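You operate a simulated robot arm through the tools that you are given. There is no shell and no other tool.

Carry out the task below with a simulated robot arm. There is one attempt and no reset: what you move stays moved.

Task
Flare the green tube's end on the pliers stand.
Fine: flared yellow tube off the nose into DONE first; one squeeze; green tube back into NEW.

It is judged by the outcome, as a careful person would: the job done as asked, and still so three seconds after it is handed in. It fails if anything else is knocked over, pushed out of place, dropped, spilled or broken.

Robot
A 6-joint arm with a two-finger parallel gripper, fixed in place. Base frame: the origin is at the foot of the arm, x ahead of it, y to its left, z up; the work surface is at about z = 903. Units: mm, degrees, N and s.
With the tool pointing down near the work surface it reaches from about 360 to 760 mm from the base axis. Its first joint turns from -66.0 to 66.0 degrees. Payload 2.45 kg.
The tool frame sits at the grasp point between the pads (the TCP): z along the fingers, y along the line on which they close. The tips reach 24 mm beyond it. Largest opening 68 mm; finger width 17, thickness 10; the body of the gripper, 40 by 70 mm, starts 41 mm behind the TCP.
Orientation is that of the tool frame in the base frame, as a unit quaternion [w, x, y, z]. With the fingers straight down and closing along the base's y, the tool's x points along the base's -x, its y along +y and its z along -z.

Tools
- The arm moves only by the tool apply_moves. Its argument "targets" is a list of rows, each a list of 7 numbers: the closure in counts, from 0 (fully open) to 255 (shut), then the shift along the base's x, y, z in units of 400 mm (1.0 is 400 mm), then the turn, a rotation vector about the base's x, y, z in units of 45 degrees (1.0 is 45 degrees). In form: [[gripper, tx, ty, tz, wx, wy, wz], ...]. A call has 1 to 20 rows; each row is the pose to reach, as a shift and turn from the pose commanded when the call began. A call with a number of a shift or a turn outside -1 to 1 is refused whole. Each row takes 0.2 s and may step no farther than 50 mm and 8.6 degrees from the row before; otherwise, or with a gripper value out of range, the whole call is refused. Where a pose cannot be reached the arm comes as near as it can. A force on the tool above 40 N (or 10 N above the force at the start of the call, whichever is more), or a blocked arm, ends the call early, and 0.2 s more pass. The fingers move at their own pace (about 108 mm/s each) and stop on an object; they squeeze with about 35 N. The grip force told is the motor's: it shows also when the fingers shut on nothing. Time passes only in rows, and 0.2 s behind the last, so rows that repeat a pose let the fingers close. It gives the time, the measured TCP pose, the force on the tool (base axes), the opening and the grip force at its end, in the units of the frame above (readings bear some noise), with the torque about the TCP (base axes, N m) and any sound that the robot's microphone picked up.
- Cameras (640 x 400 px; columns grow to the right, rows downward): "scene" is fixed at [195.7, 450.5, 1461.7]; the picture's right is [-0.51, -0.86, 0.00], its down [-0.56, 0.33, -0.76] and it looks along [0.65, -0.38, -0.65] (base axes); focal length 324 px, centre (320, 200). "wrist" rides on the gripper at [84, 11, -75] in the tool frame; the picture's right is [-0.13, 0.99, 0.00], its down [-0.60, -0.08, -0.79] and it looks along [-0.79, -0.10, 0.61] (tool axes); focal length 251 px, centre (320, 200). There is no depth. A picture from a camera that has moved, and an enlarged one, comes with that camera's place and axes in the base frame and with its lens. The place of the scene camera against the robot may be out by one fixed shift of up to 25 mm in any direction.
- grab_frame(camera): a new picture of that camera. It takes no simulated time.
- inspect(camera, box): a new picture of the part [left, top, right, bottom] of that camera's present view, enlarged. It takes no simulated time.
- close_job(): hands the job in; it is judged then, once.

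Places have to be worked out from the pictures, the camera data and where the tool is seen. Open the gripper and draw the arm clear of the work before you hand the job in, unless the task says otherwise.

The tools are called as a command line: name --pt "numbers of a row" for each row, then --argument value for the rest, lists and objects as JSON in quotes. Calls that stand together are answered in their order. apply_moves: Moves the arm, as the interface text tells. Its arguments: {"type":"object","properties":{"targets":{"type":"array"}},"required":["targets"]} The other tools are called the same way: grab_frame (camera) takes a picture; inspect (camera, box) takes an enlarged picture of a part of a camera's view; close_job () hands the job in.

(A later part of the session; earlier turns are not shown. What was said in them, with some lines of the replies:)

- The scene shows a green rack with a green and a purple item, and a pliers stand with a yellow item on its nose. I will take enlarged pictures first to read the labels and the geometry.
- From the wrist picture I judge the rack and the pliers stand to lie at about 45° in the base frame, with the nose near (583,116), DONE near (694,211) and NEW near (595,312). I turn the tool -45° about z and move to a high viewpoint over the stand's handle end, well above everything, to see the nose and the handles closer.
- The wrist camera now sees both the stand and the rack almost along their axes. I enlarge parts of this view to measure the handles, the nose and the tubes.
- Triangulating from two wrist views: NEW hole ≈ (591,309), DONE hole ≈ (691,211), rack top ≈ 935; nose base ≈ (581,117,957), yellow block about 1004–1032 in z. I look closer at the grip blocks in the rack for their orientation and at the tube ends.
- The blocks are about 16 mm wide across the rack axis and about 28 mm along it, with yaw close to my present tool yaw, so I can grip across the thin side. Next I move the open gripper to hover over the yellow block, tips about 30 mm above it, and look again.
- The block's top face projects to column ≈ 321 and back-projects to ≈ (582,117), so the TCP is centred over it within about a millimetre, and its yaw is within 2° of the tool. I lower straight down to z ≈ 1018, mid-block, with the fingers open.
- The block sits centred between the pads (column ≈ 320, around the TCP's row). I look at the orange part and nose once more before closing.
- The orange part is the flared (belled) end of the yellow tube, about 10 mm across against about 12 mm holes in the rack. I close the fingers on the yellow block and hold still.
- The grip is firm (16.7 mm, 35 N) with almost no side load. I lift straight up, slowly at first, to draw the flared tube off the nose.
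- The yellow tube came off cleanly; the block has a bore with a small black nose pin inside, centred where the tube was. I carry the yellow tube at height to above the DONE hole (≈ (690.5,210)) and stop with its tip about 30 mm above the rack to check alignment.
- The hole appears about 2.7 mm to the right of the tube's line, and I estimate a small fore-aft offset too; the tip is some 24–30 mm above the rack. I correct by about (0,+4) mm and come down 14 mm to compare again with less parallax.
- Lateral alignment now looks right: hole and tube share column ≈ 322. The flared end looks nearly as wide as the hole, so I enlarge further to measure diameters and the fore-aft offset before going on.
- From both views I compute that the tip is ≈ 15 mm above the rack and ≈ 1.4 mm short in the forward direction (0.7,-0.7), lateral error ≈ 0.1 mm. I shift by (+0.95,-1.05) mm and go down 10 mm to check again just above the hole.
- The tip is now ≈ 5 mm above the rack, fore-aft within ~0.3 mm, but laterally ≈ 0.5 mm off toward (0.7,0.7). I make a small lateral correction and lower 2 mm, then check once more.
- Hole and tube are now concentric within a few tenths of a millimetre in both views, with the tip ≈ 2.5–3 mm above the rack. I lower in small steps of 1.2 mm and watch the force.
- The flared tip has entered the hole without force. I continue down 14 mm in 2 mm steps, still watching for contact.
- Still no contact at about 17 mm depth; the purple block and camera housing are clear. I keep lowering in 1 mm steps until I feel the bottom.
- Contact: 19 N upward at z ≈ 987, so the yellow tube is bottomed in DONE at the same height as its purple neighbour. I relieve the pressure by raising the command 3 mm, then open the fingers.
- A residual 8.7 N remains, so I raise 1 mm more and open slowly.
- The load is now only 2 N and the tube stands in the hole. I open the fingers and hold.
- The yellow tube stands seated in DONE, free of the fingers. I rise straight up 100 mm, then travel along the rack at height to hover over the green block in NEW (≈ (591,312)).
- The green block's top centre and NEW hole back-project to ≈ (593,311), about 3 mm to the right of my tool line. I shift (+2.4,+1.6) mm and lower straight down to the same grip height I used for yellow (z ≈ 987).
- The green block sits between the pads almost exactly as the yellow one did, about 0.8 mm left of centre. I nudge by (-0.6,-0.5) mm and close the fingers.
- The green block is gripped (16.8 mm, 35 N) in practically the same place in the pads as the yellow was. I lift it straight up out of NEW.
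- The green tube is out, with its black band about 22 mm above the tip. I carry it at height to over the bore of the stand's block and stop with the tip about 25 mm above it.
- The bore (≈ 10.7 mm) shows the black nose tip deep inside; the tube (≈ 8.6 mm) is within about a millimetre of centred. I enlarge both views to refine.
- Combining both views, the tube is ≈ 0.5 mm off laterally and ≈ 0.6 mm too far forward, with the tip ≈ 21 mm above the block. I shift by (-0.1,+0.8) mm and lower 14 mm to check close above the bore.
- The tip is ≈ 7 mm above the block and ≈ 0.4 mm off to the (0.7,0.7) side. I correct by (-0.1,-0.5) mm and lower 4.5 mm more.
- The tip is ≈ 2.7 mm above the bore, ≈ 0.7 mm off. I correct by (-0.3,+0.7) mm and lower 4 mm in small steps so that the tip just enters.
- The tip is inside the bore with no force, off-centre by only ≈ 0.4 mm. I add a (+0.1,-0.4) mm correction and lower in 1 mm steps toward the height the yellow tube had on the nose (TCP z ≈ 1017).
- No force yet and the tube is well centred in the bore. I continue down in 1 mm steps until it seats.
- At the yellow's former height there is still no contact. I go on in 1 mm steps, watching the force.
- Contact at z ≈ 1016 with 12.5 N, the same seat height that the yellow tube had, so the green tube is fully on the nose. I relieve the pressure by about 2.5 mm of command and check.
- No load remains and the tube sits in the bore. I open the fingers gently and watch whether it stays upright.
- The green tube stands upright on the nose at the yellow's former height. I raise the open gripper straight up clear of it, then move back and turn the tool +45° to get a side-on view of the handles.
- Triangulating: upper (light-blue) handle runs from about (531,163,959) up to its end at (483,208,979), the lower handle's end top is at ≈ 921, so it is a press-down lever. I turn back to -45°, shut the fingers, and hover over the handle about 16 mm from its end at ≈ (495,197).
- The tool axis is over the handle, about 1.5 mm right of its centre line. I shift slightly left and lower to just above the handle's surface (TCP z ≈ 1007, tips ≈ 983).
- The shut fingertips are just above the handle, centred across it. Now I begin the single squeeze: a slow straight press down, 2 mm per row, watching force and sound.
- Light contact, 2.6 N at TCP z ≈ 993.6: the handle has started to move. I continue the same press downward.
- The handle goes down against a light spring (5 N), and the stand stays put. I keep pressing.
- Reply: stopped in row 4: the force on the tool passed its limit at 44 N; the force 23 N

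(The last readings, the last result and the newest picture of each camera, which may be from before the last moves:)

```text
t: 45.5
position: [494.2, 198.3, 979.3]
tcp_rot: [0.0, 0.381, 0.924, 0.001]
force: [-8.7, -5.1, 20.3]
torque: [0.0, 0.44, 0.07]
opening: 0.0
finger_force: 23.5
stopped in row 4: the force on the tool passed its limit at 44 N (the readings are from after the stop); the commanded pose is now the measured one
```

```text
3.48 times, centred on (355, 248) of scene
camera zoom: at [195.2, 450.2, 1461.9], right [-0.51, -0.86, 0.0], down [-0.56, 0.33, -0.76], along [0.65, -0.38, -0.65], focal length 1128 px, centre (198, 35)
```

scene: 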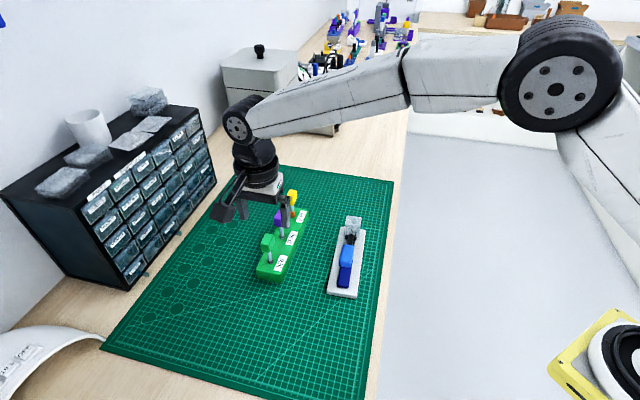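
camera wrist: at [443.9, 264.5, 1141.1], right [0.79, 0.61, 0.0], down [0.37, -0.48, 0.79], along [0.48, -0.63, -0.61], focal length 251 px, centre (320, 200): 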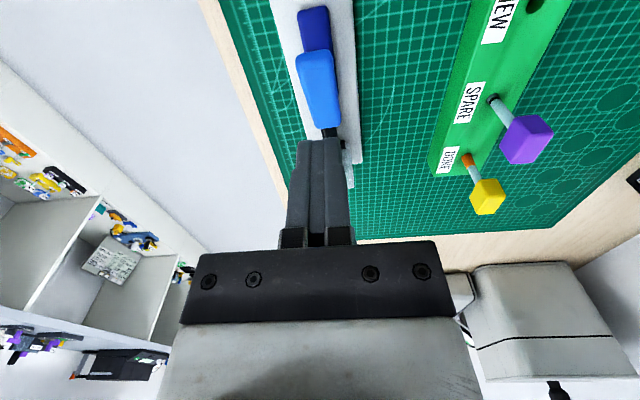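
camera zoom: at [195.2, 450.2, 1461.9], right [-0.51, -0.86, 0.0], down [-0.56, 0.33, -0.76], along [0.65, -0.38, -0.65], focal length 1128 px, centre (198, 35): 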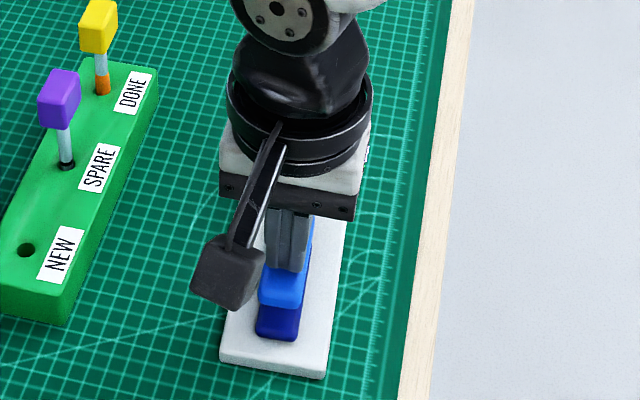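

The force jumped from 5 N to 44 N within about 2 mm at TCP z ≈ 979–980, which is a hard stop of the handle. I hold it there for a moment before releasing.

apply_moves --pt "255 0 0 -0.002 0 0 0" --pt "255 0 0 -0.004 0 0 0" --pt "255 0 0 -0.004 0 0 0" --pt "255 0 0 -0.004 0 0 0"

grab_frame --camera "wrist"

grab_frame --camera "scene"

```text
t: 46.1
position: [494.2, 198.3, 978.9]
tcp_rot: [0.001, 0.382, 0.924, 0.001]
force: [-10.0, -6.4, 21.8]
torque: [-0.03, 0.34, 0.14]
opening: 0.0
finger_force: 23.5
stopped in row 3: the force on the tool passed its limit at 42 N (the readings are from after the stop); the commanded pose is now the measured one
```

```text
taken
camera wrist: at [442.0, 263.5, 1054.9], right [0.79, 0.61, 0.0], down [0.37, -0.48, 0.79], along [0.49, -0.63, -0.61], focal length 251 px, centre (320, 200)
```

wrist: 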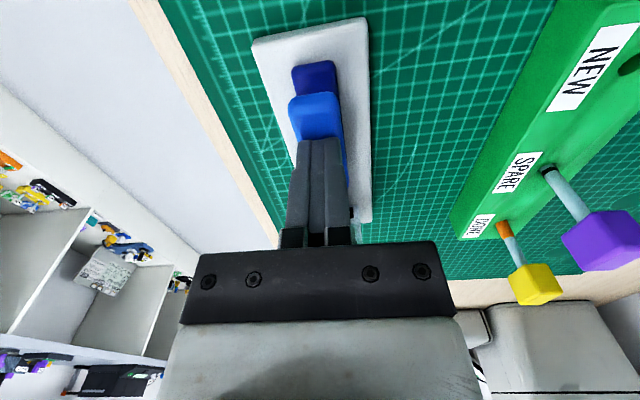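

```text
taken
```

scene: 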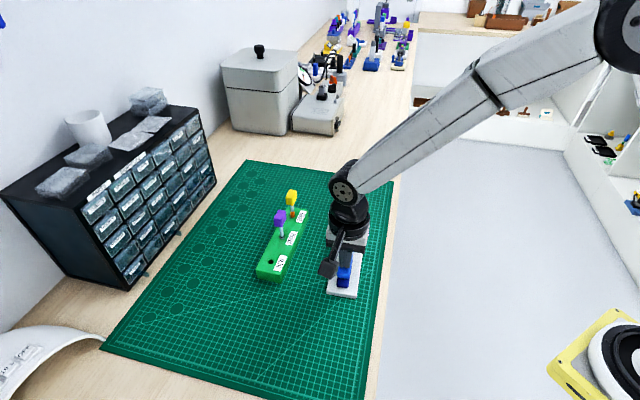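

Pressing again with 42 N gave no further motion, so the handle is at its end stop: one full squeeze. I now release it smoothly by raising straight up, in a single motion.

apply_moves --pt "255 0 0 0.005 0 0 0" --pt "255 0 0 0.0125 0 0 0" --pt "255 0 0 0.02 0 0 0" --pt "255 0 0 0.03 0 0 0" --pt "255 0 0 0.04 0 0 0" --pt "255 0 0 0.05 0 0 0" --pt "255 0 0 0.065 0 0 0" --pt "255 0 0 0.09 0 0 0" --pt "255 0 0 0.14 0 0 0" --pt "255 0 0 0.2 0 0 0" --pt "255 0 0 0.28 0 0 0" --pt "255 0 0 0.35 0 0 0" --pt "255 0 0 0.35 0 0 0"

grab_frame --camera "wrist"

inspect --camera "scene" --box '[310, 180, 390, 305]'

```text
t: 48.9
position: [492.6, 197.9, 1116.8]
tcp_rot: [0.001, 0.381, 0.924, 0.001]
force: [0.1, 0.4, 0.2]
torque: [0.01, -0.01, -0.01]
opening: 0.0
finger_force: 23.4
```

```text
taken
camera wrist: at [442.1, 263.2, 1193.5], right [0.79, 0.61, 0.0], down [0.37, -0.48, 0.79], along [0.48, -0.63, -0.61], focal length 251 px, centre (320, 200)
```

wrist: 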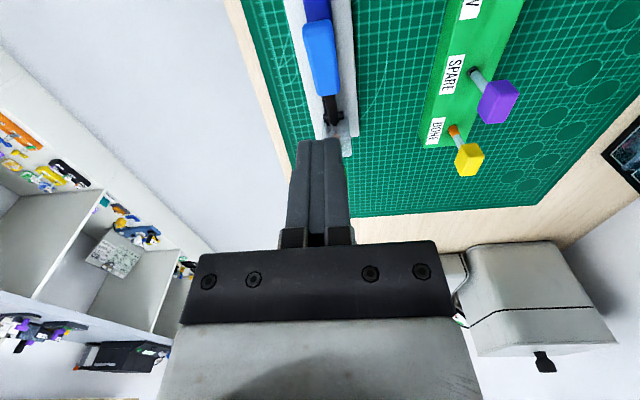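

```text
3.20 times, centred on (350, 242) of scene
camera zoom: at [195.7, 450.5, 1461.7], right [-0.51, -0.86, 0.0], down [-0.56, 0.33, -0.76], along [0.65, -0.38, -0.65], focal length 1038 px, centre (224, 64)
```

zoom: 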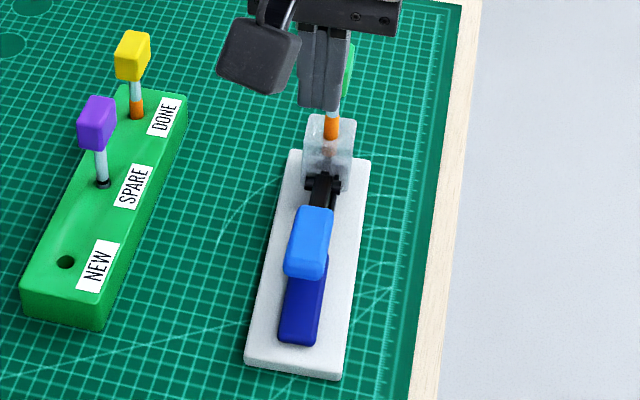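

The band area of the green tube now shows an orange flared end, the handle has sprung back, and the stand has not moved. I open the fingers and move at height to hover over the green block again.

apply_moves --pt "100 0 0 0 0 0 0" --pt "0 0 0 0 0 0 0" --pt "0 0.054 -0.0486 0 0 0 0" --pt "0 0.108 -0.097 0 0 0 0" --pt "0 0.162 -0.146 0 0 0 0" --pt "0 0.2165 -0.194 -0.02 0 0 0" --pt "0 0.2165 -0.194 -0.08 0 0 0" --pt "0 0.2165 -0.194 -0.08 0 0 0"

grab_frame --camera "wrist"

inspect --camera "wrist" --box '[260, 40, 380, 160]'

inspect --camera "scene" --box '[310, 180, 390, 305]'

```text
t: 50.7
position: [581.2, 121.6, 1084.8]
tcp_rot: [0.0, 0.382, 0.924, 0.001]
force: [0.0, -0.2, 0.0]
torque: [0.02, -0.05, 0.01]
opening: 68.0
finger_force: 0.1
```

```text
taken
camera wrist: at [529.1, 186.2, 1161.7], right [0.79, 0.61, 0.0], down [0.37, -0.48, 0.79], along [0.49, -0.63, -0.61], focal length 251 px, centre (320, 200)
```

wrist: 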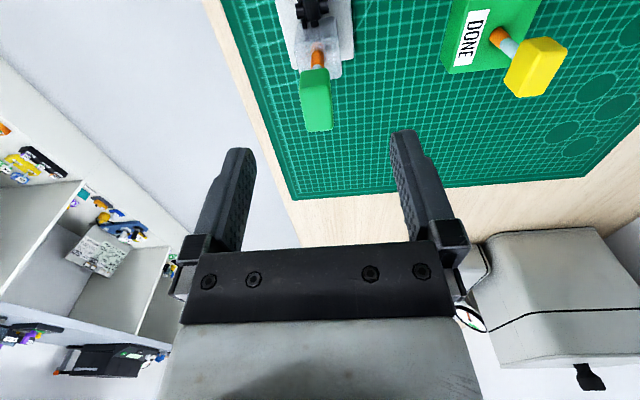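

```text
3.33 times, centred on (320, 100) of wrist
camera zoom: at [529.1, 186.2, 1161.7], right [0.79, 0.61, 0.0], down [0.37, -0.48, 0.79], along [0.49, -0.63, -0.61], focal length 838 px, centre (320, 533)
```

zoom: 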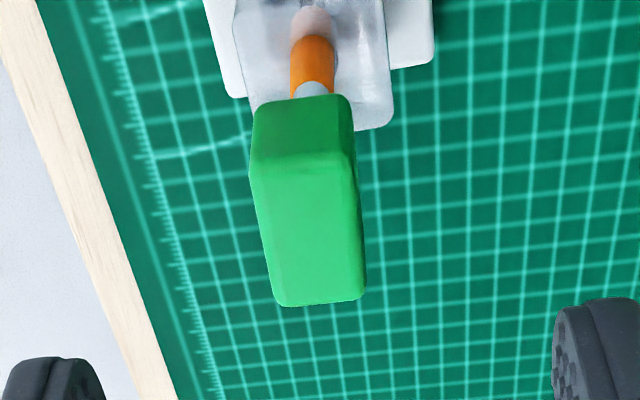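

```text
3.20 times, centred on (350, 242) of scene
camera zoom: at [195.8, 450.4, 1461.7], right [-0.51, -0.86, 0.0], down [-0.56, 0.33, -0.76], along [0.65, -0.38, -0.65], focal length 1038 px, centre (224, 64)
```

zoom: 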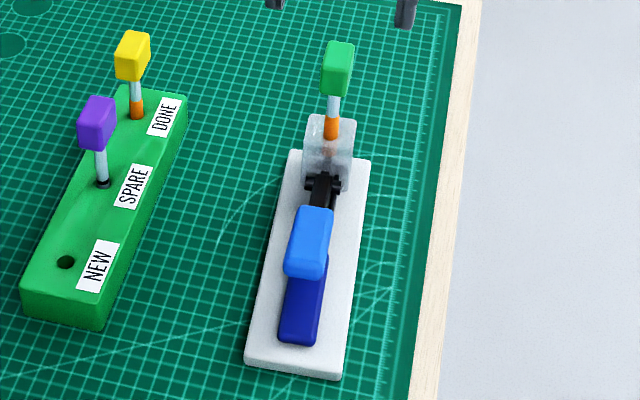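

The green tube's end is orange and flared, standing on the nose. Its block is centred ≈ 1.3 mm to the left of my tool line, so I shift (-0.8,-0.9) mm and lower 68 mm to the same grip height as before.

apply_moves --pt "0 -0.002 -0.0022 0 0 0 0" --pt "0 -0.002 -0.0022 -0.045 0 0 0" --pt "0 -0.002 -0.0022 -0.09 0 0 0" --pt "0 -0.002 -0.0022 -0.135 0 0 0" --pt "0 -0.002 -0.0022 -0.1705 0 0 0" --pt "0 -0.002 -0.0022 -0.1705 0 0 0"

inspect --camera "wrist" --box '[240, 80, 400, 230]'

```text
t: 52.1
position: [579.6, 119.0, 1016.6]
tcp_rot: [0.0, 0.382, 0.924, 0.001]
force: [1.0, 0.7, 0.1]
torque: [0.0, -0.04, -0.02]
opening: 68.0
finger_force: 0.1
```

```text
2.67 times, centred on (320, 155) of wrist
camera zoom: at [527.9, 185.5, 1093.2], right [0.79, 0.61, 0.0], down [0.37, -0.48, 0.79], along [0.49, -0.63, -0.61], focal length 670 px, centre (320, 320)
```

zoom: 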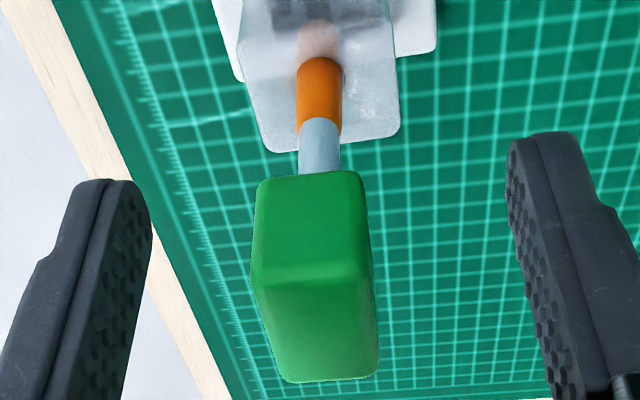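

The block is centred between the pads, matching the earlier grips. I close on it.

apply_moves --pt "140 0 0 0 0 0 0" --pt "180 0 0 0 0 0 0" --pt "220 0 0 0 0 0 0" --pt "255 0 0 0 0 0 0" --pt "255 0 0 0 0 0 0"

inspect --camera "wrist" --box '[240, 80, 400, 230]'

```text
t: 53.3
position: [579.3, 119.5, 1017.1]
tcp_rot: [0.0, 0.382, 0.924, 0.001]
force: [-0.7, -0.3, 0.3]
torque: [0.0, 0.0, 0.01]
opening: 16.6
finger_force: 35.0
```

```text
2.67 times, centred on (320, 155) of wrist
camera zoom: at [527.9, 185.5, 1093.6], right [0.79, 0.61, 0.0], down [0.37, -0.48, 0.79], along [0.49, -0.63, -0.61], focal length 670 px, centre (320, 320)
```

zoom: 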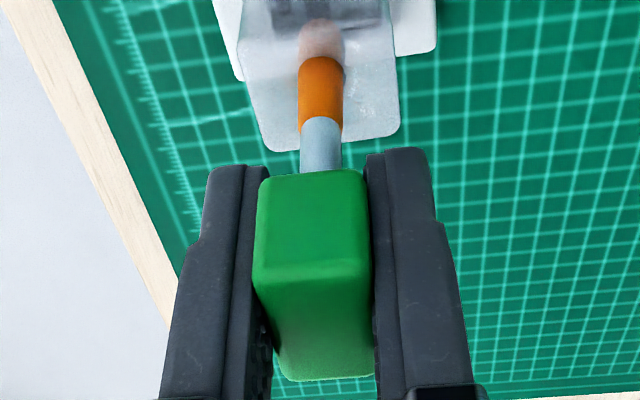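

Firm grip with no side force. I lift straight up slowly, drawing the flared end out of the bore.

apply_moves --pt "255 0 0 0.006 0 0 0" --pt "255 0 0 0.014 0 0 0" --pt "255 0 0 0.024 0 0 0" --pt "255 0 0 0.036 0 0 0" --pt "255 0 0 0.05 0 0 0" --pt "255 0 0 0.08 0 0 0" --pt "255 0 0 0.12 0 0 0" --pt "255 0 0 0.17 0 0 0" --pt "255 0 0 0.22 0 0 0" --pt "255 0 0 0.22 0 0 0"

grab_frame --camera "wrist"

inspect --camera "scene" --box '[310, 130, 390, 305]'

inspect --camera "wrist" --box '[290, 70, 350, 150]'

```text
t: 55.5
position: [580.0, 119.1, 1106.2]
tcp_rot: [0.001, 0.382, 0.924, 0.001]
force: [-0.5, -0.2, -0.3]
torque: [0.01, -0.02, 0.01]
opening: 16.9
finger_force: 35.6
```

```text
taken
camera wrist: at [528.2, 185.1, 1181.6], right [0.79, 0.61, 0.0], down [0.37, -0.48, 0.79], along [0.49, -0.63, -0.61], focal length 251 px, centre (320, 200)
```

wrist: 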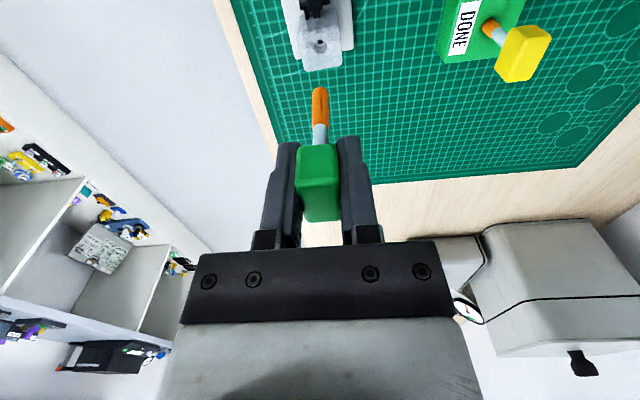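

```text
2.29 times, centred on (350, 218) of scene
camera zoom: at [195.7, 450.5, 1461.7], right [-0.51, -0.86, 0.0], down [-0.56, 0.33, -0.76], along [0.65, -0.38, -0.65], focal length 741 px, centre (251, 160)
```

zoom: 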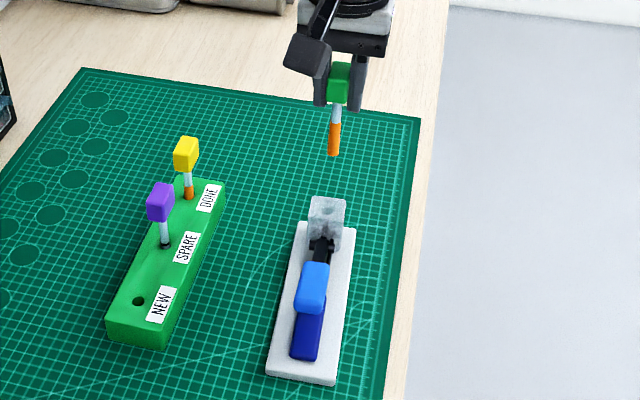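

```text
5.00 times, centred on (320, 110) of wrist
camera zoom: at [528.2, 185.1, 1181.6], right [0.79, 0.61, 0.0], down [0.37, -0.48, 0.79], along [0.49, -0.63, -0.61], focal length 1257 px, centre (320, 650)
```

zoom: 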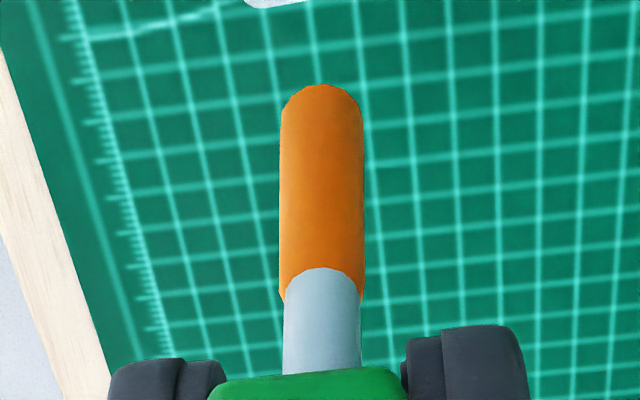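

The flared green tube is free of the nose. I carry it back at height to over the NEW hole and stop with the tip about 18 mm above the rack.

apply_moves --pt "255 0.005 0.08 0 0 0 0" --pt "255 0.01 0.16 0 0 0 0" --pt "255 0.015 0.24 0 0 0 0" --pt "255 0.02 0.32 0 0 0 0" --pt "255 0.025 0.4 0 0 0 0" --pt "255 0.0318 0.483 0 0 0 0" --pt "255 0.0318 0.483 -0.07 0 0 0" --pt "255 0.0318 0.483 -0.14 0 0 0" --pt "255 0.0318 0.483 -0.205 0 0 0" --pt "255 0.0318 0.483 -0.205 0 0 0"

grab_frame --camera "wrist"

inspect --camera "wrist" --box '[305, 70, 337, 98]'

inspect --camera "scene" --box '[258, 235, 288, 270]'

```text
t: 57.7
position: [593.7, 313.8, 1022.1]
tcp_rot: [0.0, 0.381, 0.924, 0.001]
force: [-0.1, 0.7, 0.1]
torque: [-0.05, 0.03, 0.0]
opening: 16.8
finger_force: 35.1
```

```text
taken
camera wrist: at [541.1, 378.7, 1098.8], right [0.79, 0.61, 0.0], down [0.37, -0.48, 0.79], along [0.49, -0.63, -0.61], focal length 251 px, centre (320, 200)
```

wrist: 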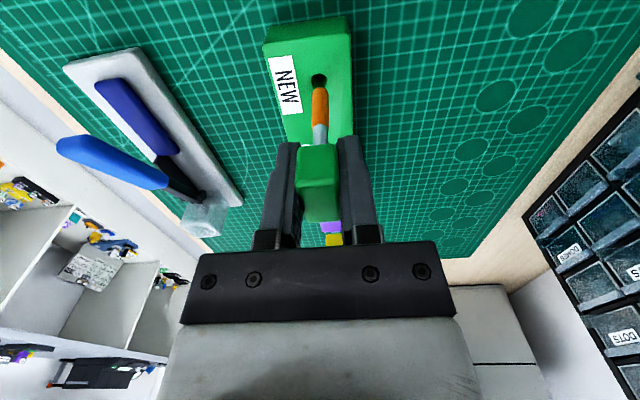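

```text
14.29 times, centred on (321, 84) of wrist
camera zoom: at [541.1, 378.7, 1098.8], right [0.79, 0.61, 0.0], down [0.37, -0.48, 0.79], along [0.49, -0.63, -0.61], focal length 3592 px, centre (306, 1857)
```

zoom: 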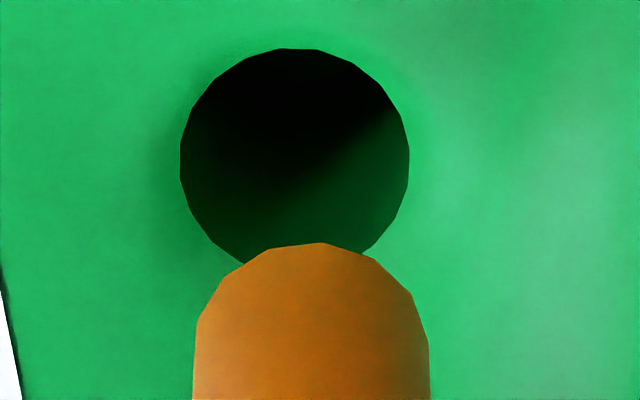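

```text
11.43 times, centred on (273, 252) of scene
camera zoom: at [195.7, 450.5, 1461.7], right [-0.51, -0.86, 0.0], down [-0.56, 0.33, -0.76], along [0.65, -0.38, -0.65], focal length 3707 px, centre (857, -400)
```

zoom: 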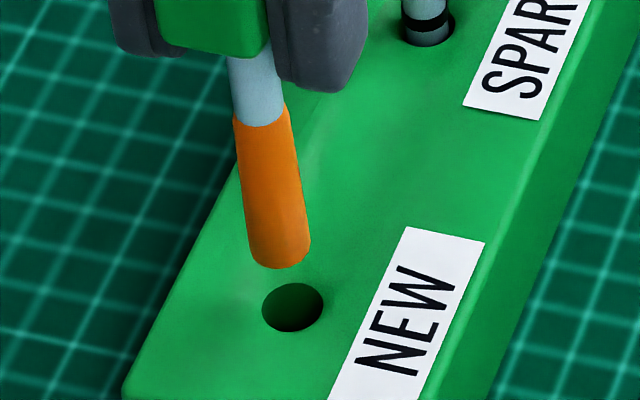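

The tip is ≈ 17 mm above the rack, ≈ 0.85 mm off laterally and slightly short fore-aft. I shift (-0.25,-0.95) mm and lower 12 mm to check close above the hole.

apply_moves --pt "255 -0.0006 -0.0024 0 0 0 0" --pt "255 -0.0006 -0.0024 -0.015 0 0 0" --pt "255 -0.0006 -0.0024 -0.03 0 0 0" --pt "255 -0.0006 -0.0024 -0.03 0 0 0"

inspect --camera "wrist" --box '[305, 70, 337, 98]'

inspect --camera "scene" --box '[258, 248, 282, 272]'

```text
t: 58.7
position: [593.0, 312.6, 1010.3]
tcp_rot: [0.001, 0.383, 0.924, 0.001]
force: [0.0, 0.5, -0.9]
torque: [-0.04, -0.02, 0.0]
opening: 17.0
finger_force: 35.4
```

```text
14.29 times, centred on (321, 84) of wrist
camera zoom: at [540.6, 377.5, 1087.1], right [0.79, 0.61, 0.0], down [0.37, -0.48, 0.79], along [0.49, -0.63, -0.61], focal length 3592 px, centre (306, 1857)
```

zoom: 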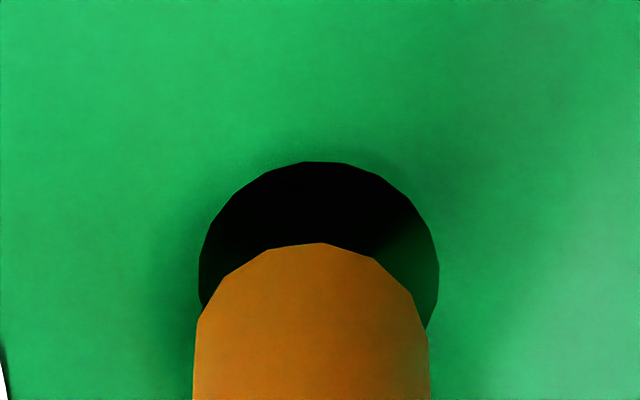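

```text
16.00 times, centred on (270, 260) of scene
camera zoom: at [195.7, 450.5, 1461.7], right [-0.51, -0.86, 0.0], down [-0.56, 0.33, -0.76], along [0.65, -0.38, -0.65], focal length 5190 px, centre (1120, -760)
```

zoom: 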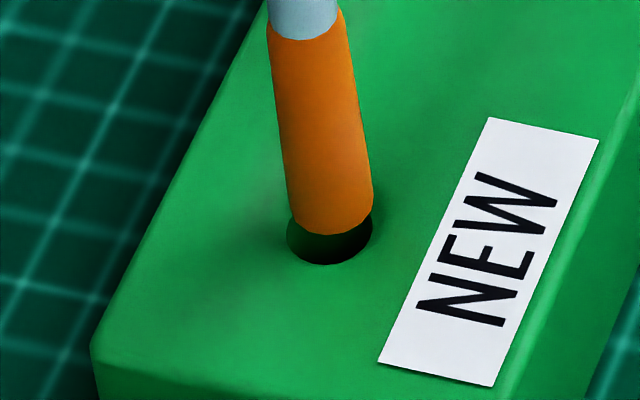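

Now ≈ 6 mm above the rack, the lateral error is ≈ 0.35 mm the other way. I shift (+0.1,+0.4) mm and lower 3 mm.

apply_moves --pt "255 0.0002 0.0011 0 0 0 0" --pt "255 0.0002 0.0011 -0.0075 0 0 0" --pt "255 0.0002 0.0011 -0.0075 0 0 0"

inspect --camera "wrist" --box '[305, 70, 337, 98]'

inspect --camera "scene" --box '[258, 248, 282, 272]'

```text
t: 59.5
position: [592.8, 313.2, 1007.5]
tcp_rot: [0.0, 0.382, 0.924, 0.001]
force: [-0.3, -0.5, -0.4]
torque: [0.03, 0.05, 0.01]
opening: 16.8
finger_force: 34.9
```

```text
14.29 times, centred on (321, 84) of wrist
camera zoom: at [540.9, 378.3, 1084.0], right [0.79, 0.61, 0.0], down [0.37, -0.48, 0.79], along [0.49, -0.63, -0.61], focal length 3592 px, centre (306, 1857)
```

zoom: 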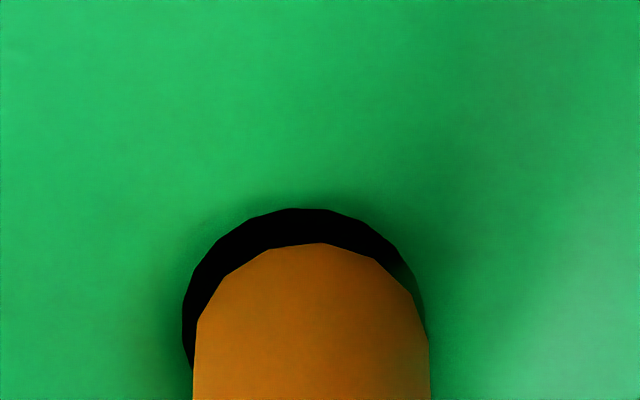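

```text
16.00 times, centred on (270, 260) of scene
camera zoom: at [195.7, 450.5, 1461.7], right [-0.51, -0.86, 0.0], down [-0.56, 0.33, -0.76], along [0.65, -0.38, -0.65], focal length 5190 px, centre (1120, -760)
```

zoom: 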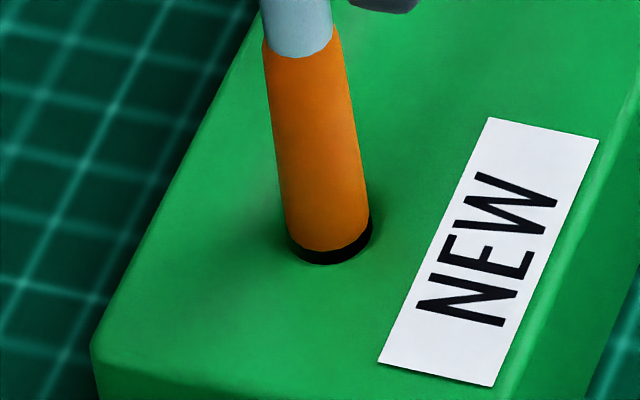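

The tip is ≈ 2–3.5 mm above the hole, ≈ 0.35 mm to the right laterally. I make a small (-0.2,-0.2) mm correction at this height and check again.

apply_moves --pt "255 -0.0006 -0.0006 0 0 0 0" --pt "255 -0.0006 -0.0006 -0.0025 0 0 0" --pt "255 -0.0006 -0.0006 -0.0025 0 0 0"

inspect --camera "wrist" --box '[305, 70, 337, 98]'

inspect --camera "scene" --box '[258, 248, 282, 272]'

```text
t: 60.3
position: [592.0, 313.4, 1006.4]
tcp_rot: [0.0, 0.382, 0.924, 0.0]
force: [-0.5, 0.3, 0.0]
torque: [-0.01, 0.0, -0.03]
opening: 16.9
finger_force: 35.0
```

```text
14.29 times, centred on (321, 84) of wrist
camera zoom: at [540.8, 378.2, 1083.2], right [0.79, 0.61, 0.0], down [0.37, -0.48, 0.79], along [0.49, -0.63, -0.61], focal length 3592 px, centre (306, 1857)
```

zoom: 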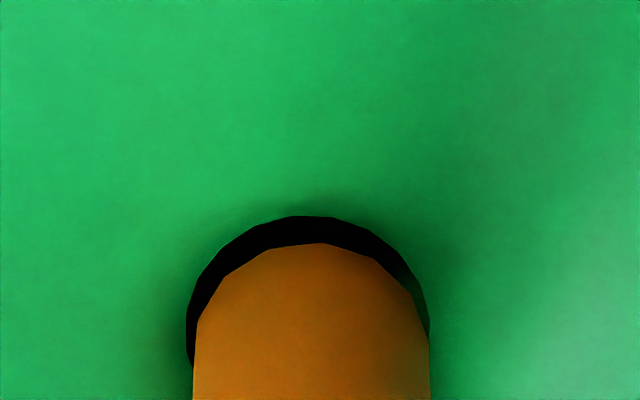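

```text
16.00 times, centred on (270, 260) of scene
camera zoom: at [195.7, 450.5, 1461.7], right [-0.51, -0.86, 0.0], down [-0.56, 0.33, -0.76], along [0.65, -0.38, -0.65], focal length 5190 px, centre (1120, -760)
```

zoom: 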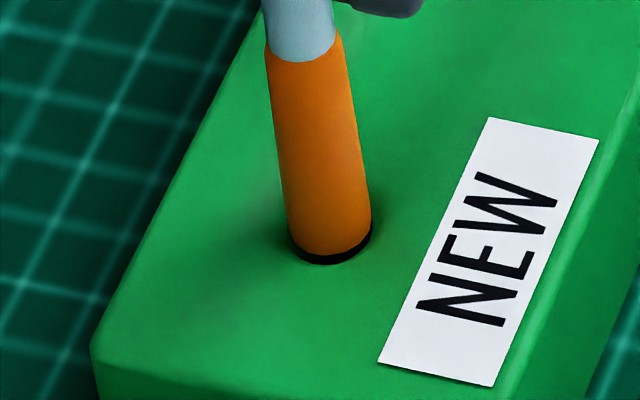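

Residual error is ≈ 0.2 mm laterally and about zero fore-aft, tip ≈ 2 mm above the hole. I nudge by (-0.12,-0.12) mm and lower in 1 mm steps, watching the force.

apply_moves --pt "255 -0.0003 -0.0003 -0.0015 0 0 0" --pt "255 -0.0003 -0.0003 -0.004 0 0 0" --pt "255 -0.0003 -0.0003 -0.0065 0 0 0" --pt "255 -0.0003 -0.0003 -0.009 0 0 0" --pt "255 -0.0003 -0.0003 -0.0115 0 0 0"

inspect --camera "wrist" --box '[305, 70, 337, 98]'

inspect --camera "scene" --box '[258, 248, 282, 272]'

```text
t: 61.5
position: [592.1, 312.2, 1001.5]
tcp_rot: [0.001, 0.382, 0.924, 0.001]
force: [0.8, 0.2, -0.2]
torque: [0.03, 0.0, 0.0]
opening: 16.6
finger_force: 35.1
```

```text
14.29 times, centred on (321, 84) of wrist
camera zoom: at [540.6, 377.9, 1078.4], right [0.79, 0.61, 0.0], down [0.37, -0.48, 0.79], along [0.49, -0.63, -0.61], focal length 3592 px, centre (306, 1857)
```

zoom: 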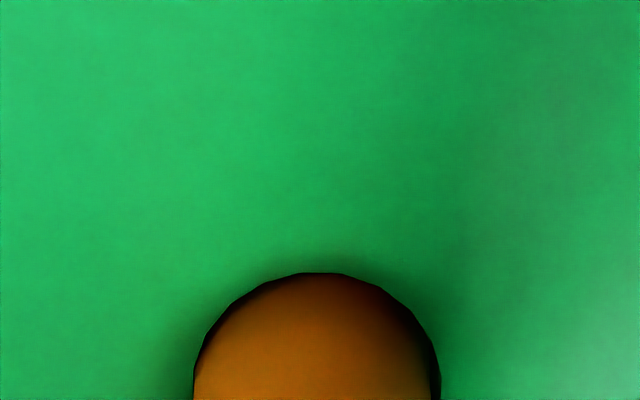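

```text
16.00 times, centred on (270, 260) of scene
camera zoom: at [195.7, 450.5, 1461.7], right [-0.51, -0.86, 0.0], down [-0.56, 0.33, -0.76], along [0.65, -0.38, -0.65], focal length 5190 px, centre (1120, -760)
```

zoom: 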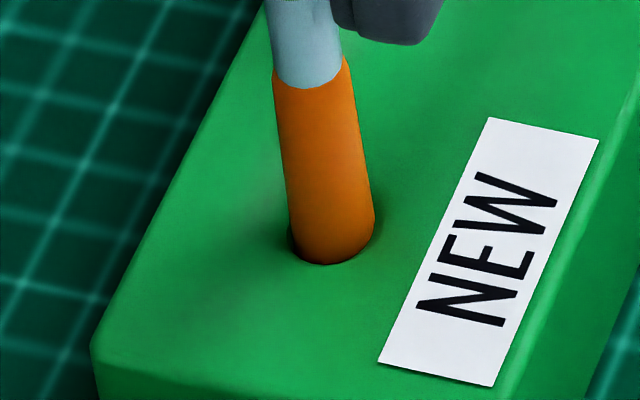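

The flared tip has entered NEW without force. I continue down 12 mm in 2 mm steps.

apply_moves --pt "255 0.0002 0.0002 -0.005 0 0 0" --pt "255 0.0003 0.0003 -0.01 0 0 0" --pt "255 0.0003 0.0003 -0.015 0 0 0" --pt "255 0.0003 0.0003 -0.02 0 0 0" --pt "255 0.0003 0.0003 -0.025 0 0 0" --pt "255 0.0003 0.0003 -0.03 0 0 0"

inspect --camera "wrist" --box '[280, 60, 360, 140]'

inspect --camera "scene" --box '[250, 225, 300, 285]'

```text
t: 62.9
position: [593.8, 312.8, 988.9]
tcp_rot: [0.001, 0.382, 0.924, 0.001]
force: [0.5, -0.4, -0.5]
torque: [-0.01, 0.02, 0.01]
opening: 16.8
finger_force: 34.9
```

```text
5.00 times, centred on (320, 100) of wrist
camera zoom: at [540.8, 378.0, 1066.6], right [0.79, 0.61, 0.0], down [0.37, -0.48, 0.79], along [0.49, -0.63, -0.61], focal length 1257 px, centre (320, 700)
```

zoom: 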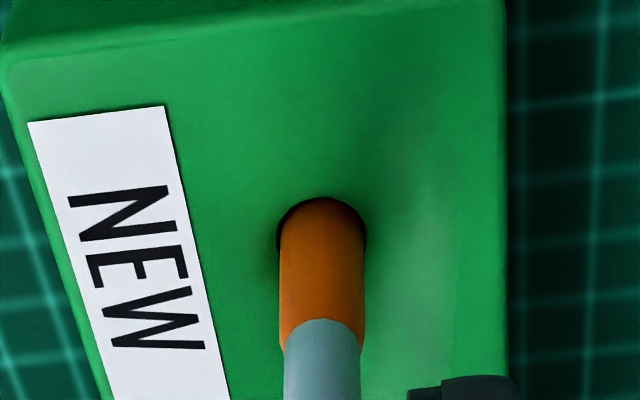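

```text
6.67 times, centred on (275, 255) of scene
camera zoom: at [195.8, 450.5, 1461.7], right [-0.51, -0.86, 0.0], down [-0.56, 0.33, -0.76], along [0.65, -0.38, -0.65], focal length 2162 px, centre (620, -167)
```

zoom: 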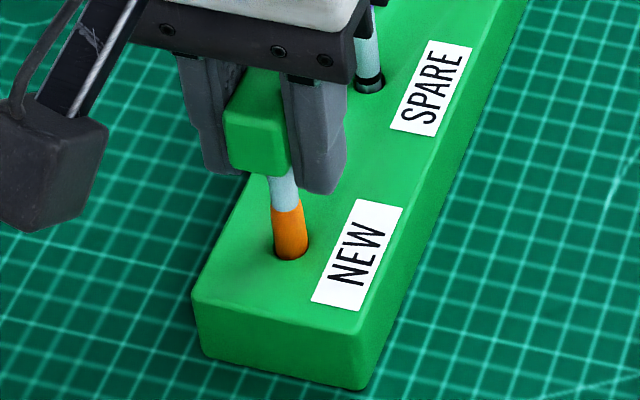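

It goes in freely. I lower in 1 mm steps to feel the bottom of the hole.

apply_moves --pt "255 0 0 -0.0025 0 0 0" --pt "255 0 0 -0.005 0 0 0" --pt "255 0 0 -0.0075 0 0 0" --pt "255 0 0 -0.0095 0 0 0"

```text
t: 63.9
position: [593.3, 312.5, 986.9]
tcp_rot: [0.001, 0.382, 0.924, 0.001]
force: [-0.9, -0.3, 4.9]
torque: [-0.05, 0.1, 0.03]
opening: 16.8
finger_force: 34.4
```

Contact at z ≈ 987 with 5 N: the green tube is seated at its original height. I relieve about 1 mm and open the fingers slowly.

apply_moves --pt "255 0 0 0.0025 0 0 0" --pt "255 0 0 0.0025 0 0 0" --pt "185 0 0 0.0025 0 0 0" --pt "165 0 0 0.0025 0 0 0" --pt "140 0 0 0.0025 0 0 0" --pt "100 0 0 0.0025 0 0 0" --pt "60 0 0 0.0025 0 0 0" --pt "60 0 0 0.0025 0 0 0"

grab_frame --camera "wrist"

inspect --camera "scene" --box '[240, 190, 320, 285]'

```text
t: 65.7
position: [592.5, 312.4, 987.4]
tcp_rot: [0.0, 0.382, 0.924, 0.001]
force: [-0.2, 0.2, -0.7]
torque: [-0.03, 0.01, 0.01]
opening: 51.9
finger_force: 0.1
```

```text
taken
camera wrist: at [540.7, 377.8, 1064.0], right [0.79, 0.61, 0.0], down [0.37, -0.48, 0.79], along [0.49, -0.63, -0.61], focal length 251 px, centre (320, 200)
```

wrist: 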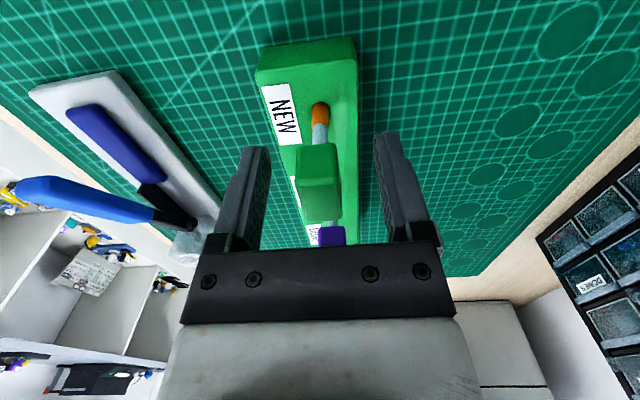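

```text
4.21 times, centred on (280, 238) of scene
camera zoom: at [195.7, 450.5, 1461.7], right [-0.51, -0.86, 0.0], down [-0.56, 0.33, -0.76], along [0.65, -0.38, -0.65], focal length 1366 px, centre (488, 42)
```

zoom: 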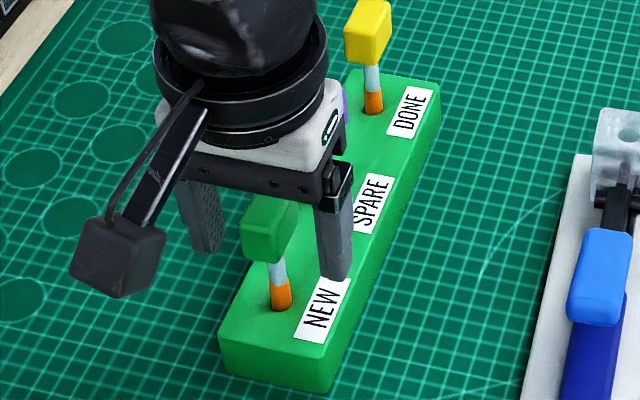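

The green tube stands in NEW, free of the fingers. I rise straight up and then draw the arm back clear of the work.

apply_moves --pt "60 0 0 0.03 0 0 0" --pt "60 0 0 0.1 0 0 0" --pt "60 0 0 0.2 0 0 0" --pt "30 0 0 0.3 0 0 0" --pt "0 -0.05 -0.05 0.38 0 0 0" --pt "0 -0.13 -0.1 0.43 0 0 0" --pt "0 -0.21 -0.15 0.46 0 0 0.167" --pt "0 -0.29 -0.2 0.48 0 0 0.333" --pt "0 -0.36 -0.26 0.5 0 0 0.5" --pt "0 -0.42 -0.32 0.5 0 0 0.667" --pt "0 -0.45 -0.38 0.5 0 0 0.833" --pt "0 -0.46 -0.4 0.5 0 0 1.0" --pt "0 -0.46 -0.4 0.5 0 0 1.0"

grab_frame --camera "scene"

inspect --camera "scene" --box '[240, 180, 400, 310]'

grab_frame --camera "wrist"

```text
t: 68.5
position: [407.6, 152.1, 1188.4]
tcp_rot: [0.0, -0.002, 1.0, 0.001]
force: [0.7, -0.9, -0.4]
torque: [-0.01, 0.02, 0.01]
opening: 67.7
finger_force: 0.1
```

```text
taken
```

scene: 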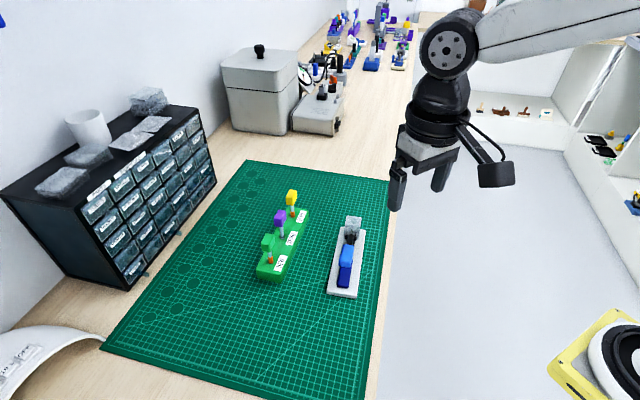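

```text
3.08 times, centred on (320, 245) of scene
camera zoom: at [195.7, 450.4, 1461.7], right [-0.51, -0.86, 0.0], down [-0.56, 0.33, -0.76], along [0.65, -0.38, -0.65], focal length 998 px, centre (320, 62)
```

zoom: 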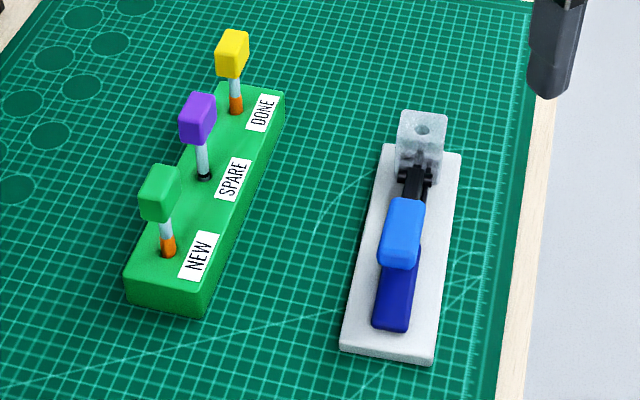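

```text
taken
camera wrist: at [324.4, 160.9, 1264.0], right [0.13, 0.99, 0.0], down [0.6, -0.08, 0.79], along [0.79, -0.1, -0.61], focal length 251 px, centre (320, 200)
```

wrist: 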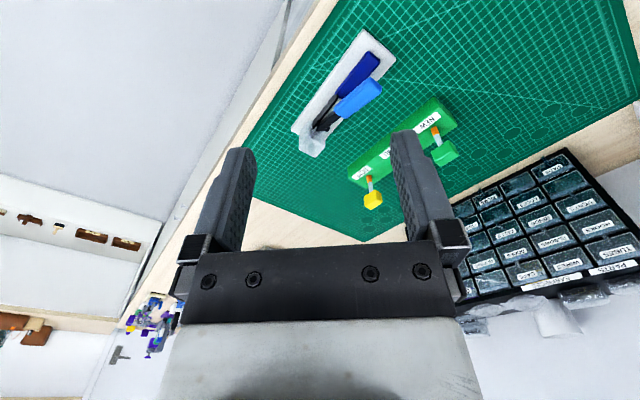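

Everything is where it should be. The flared yellow tube stands in DONE and the flared green tube in NEW. The purple one is untouched in SPARE, and the rack and stand have not moved. The handle is open again, the gripper is open and the arm is clear, so I hand the job in.

close_job

```text
The job is handed in.
```

The green tube's end is flared and the tube is back in NEW, with its end now showing orange like the yellow one.

- **Yellow tube:** I took it off the nose first and seated it in DONE.
- **Squeeze:** I pressed the upper handle down to its hard stop once. While still holding it down I pushed a second time at about 42 N to confirm the stop, and the handle did not move further. Then I released it and it sprang back open.
- **Everything else:** The purple tube is still in SPARE. The rack and the stand are where they started, by comparison with the first pictures.

The gripper was open and the arm drawn clear when I handed the job in.
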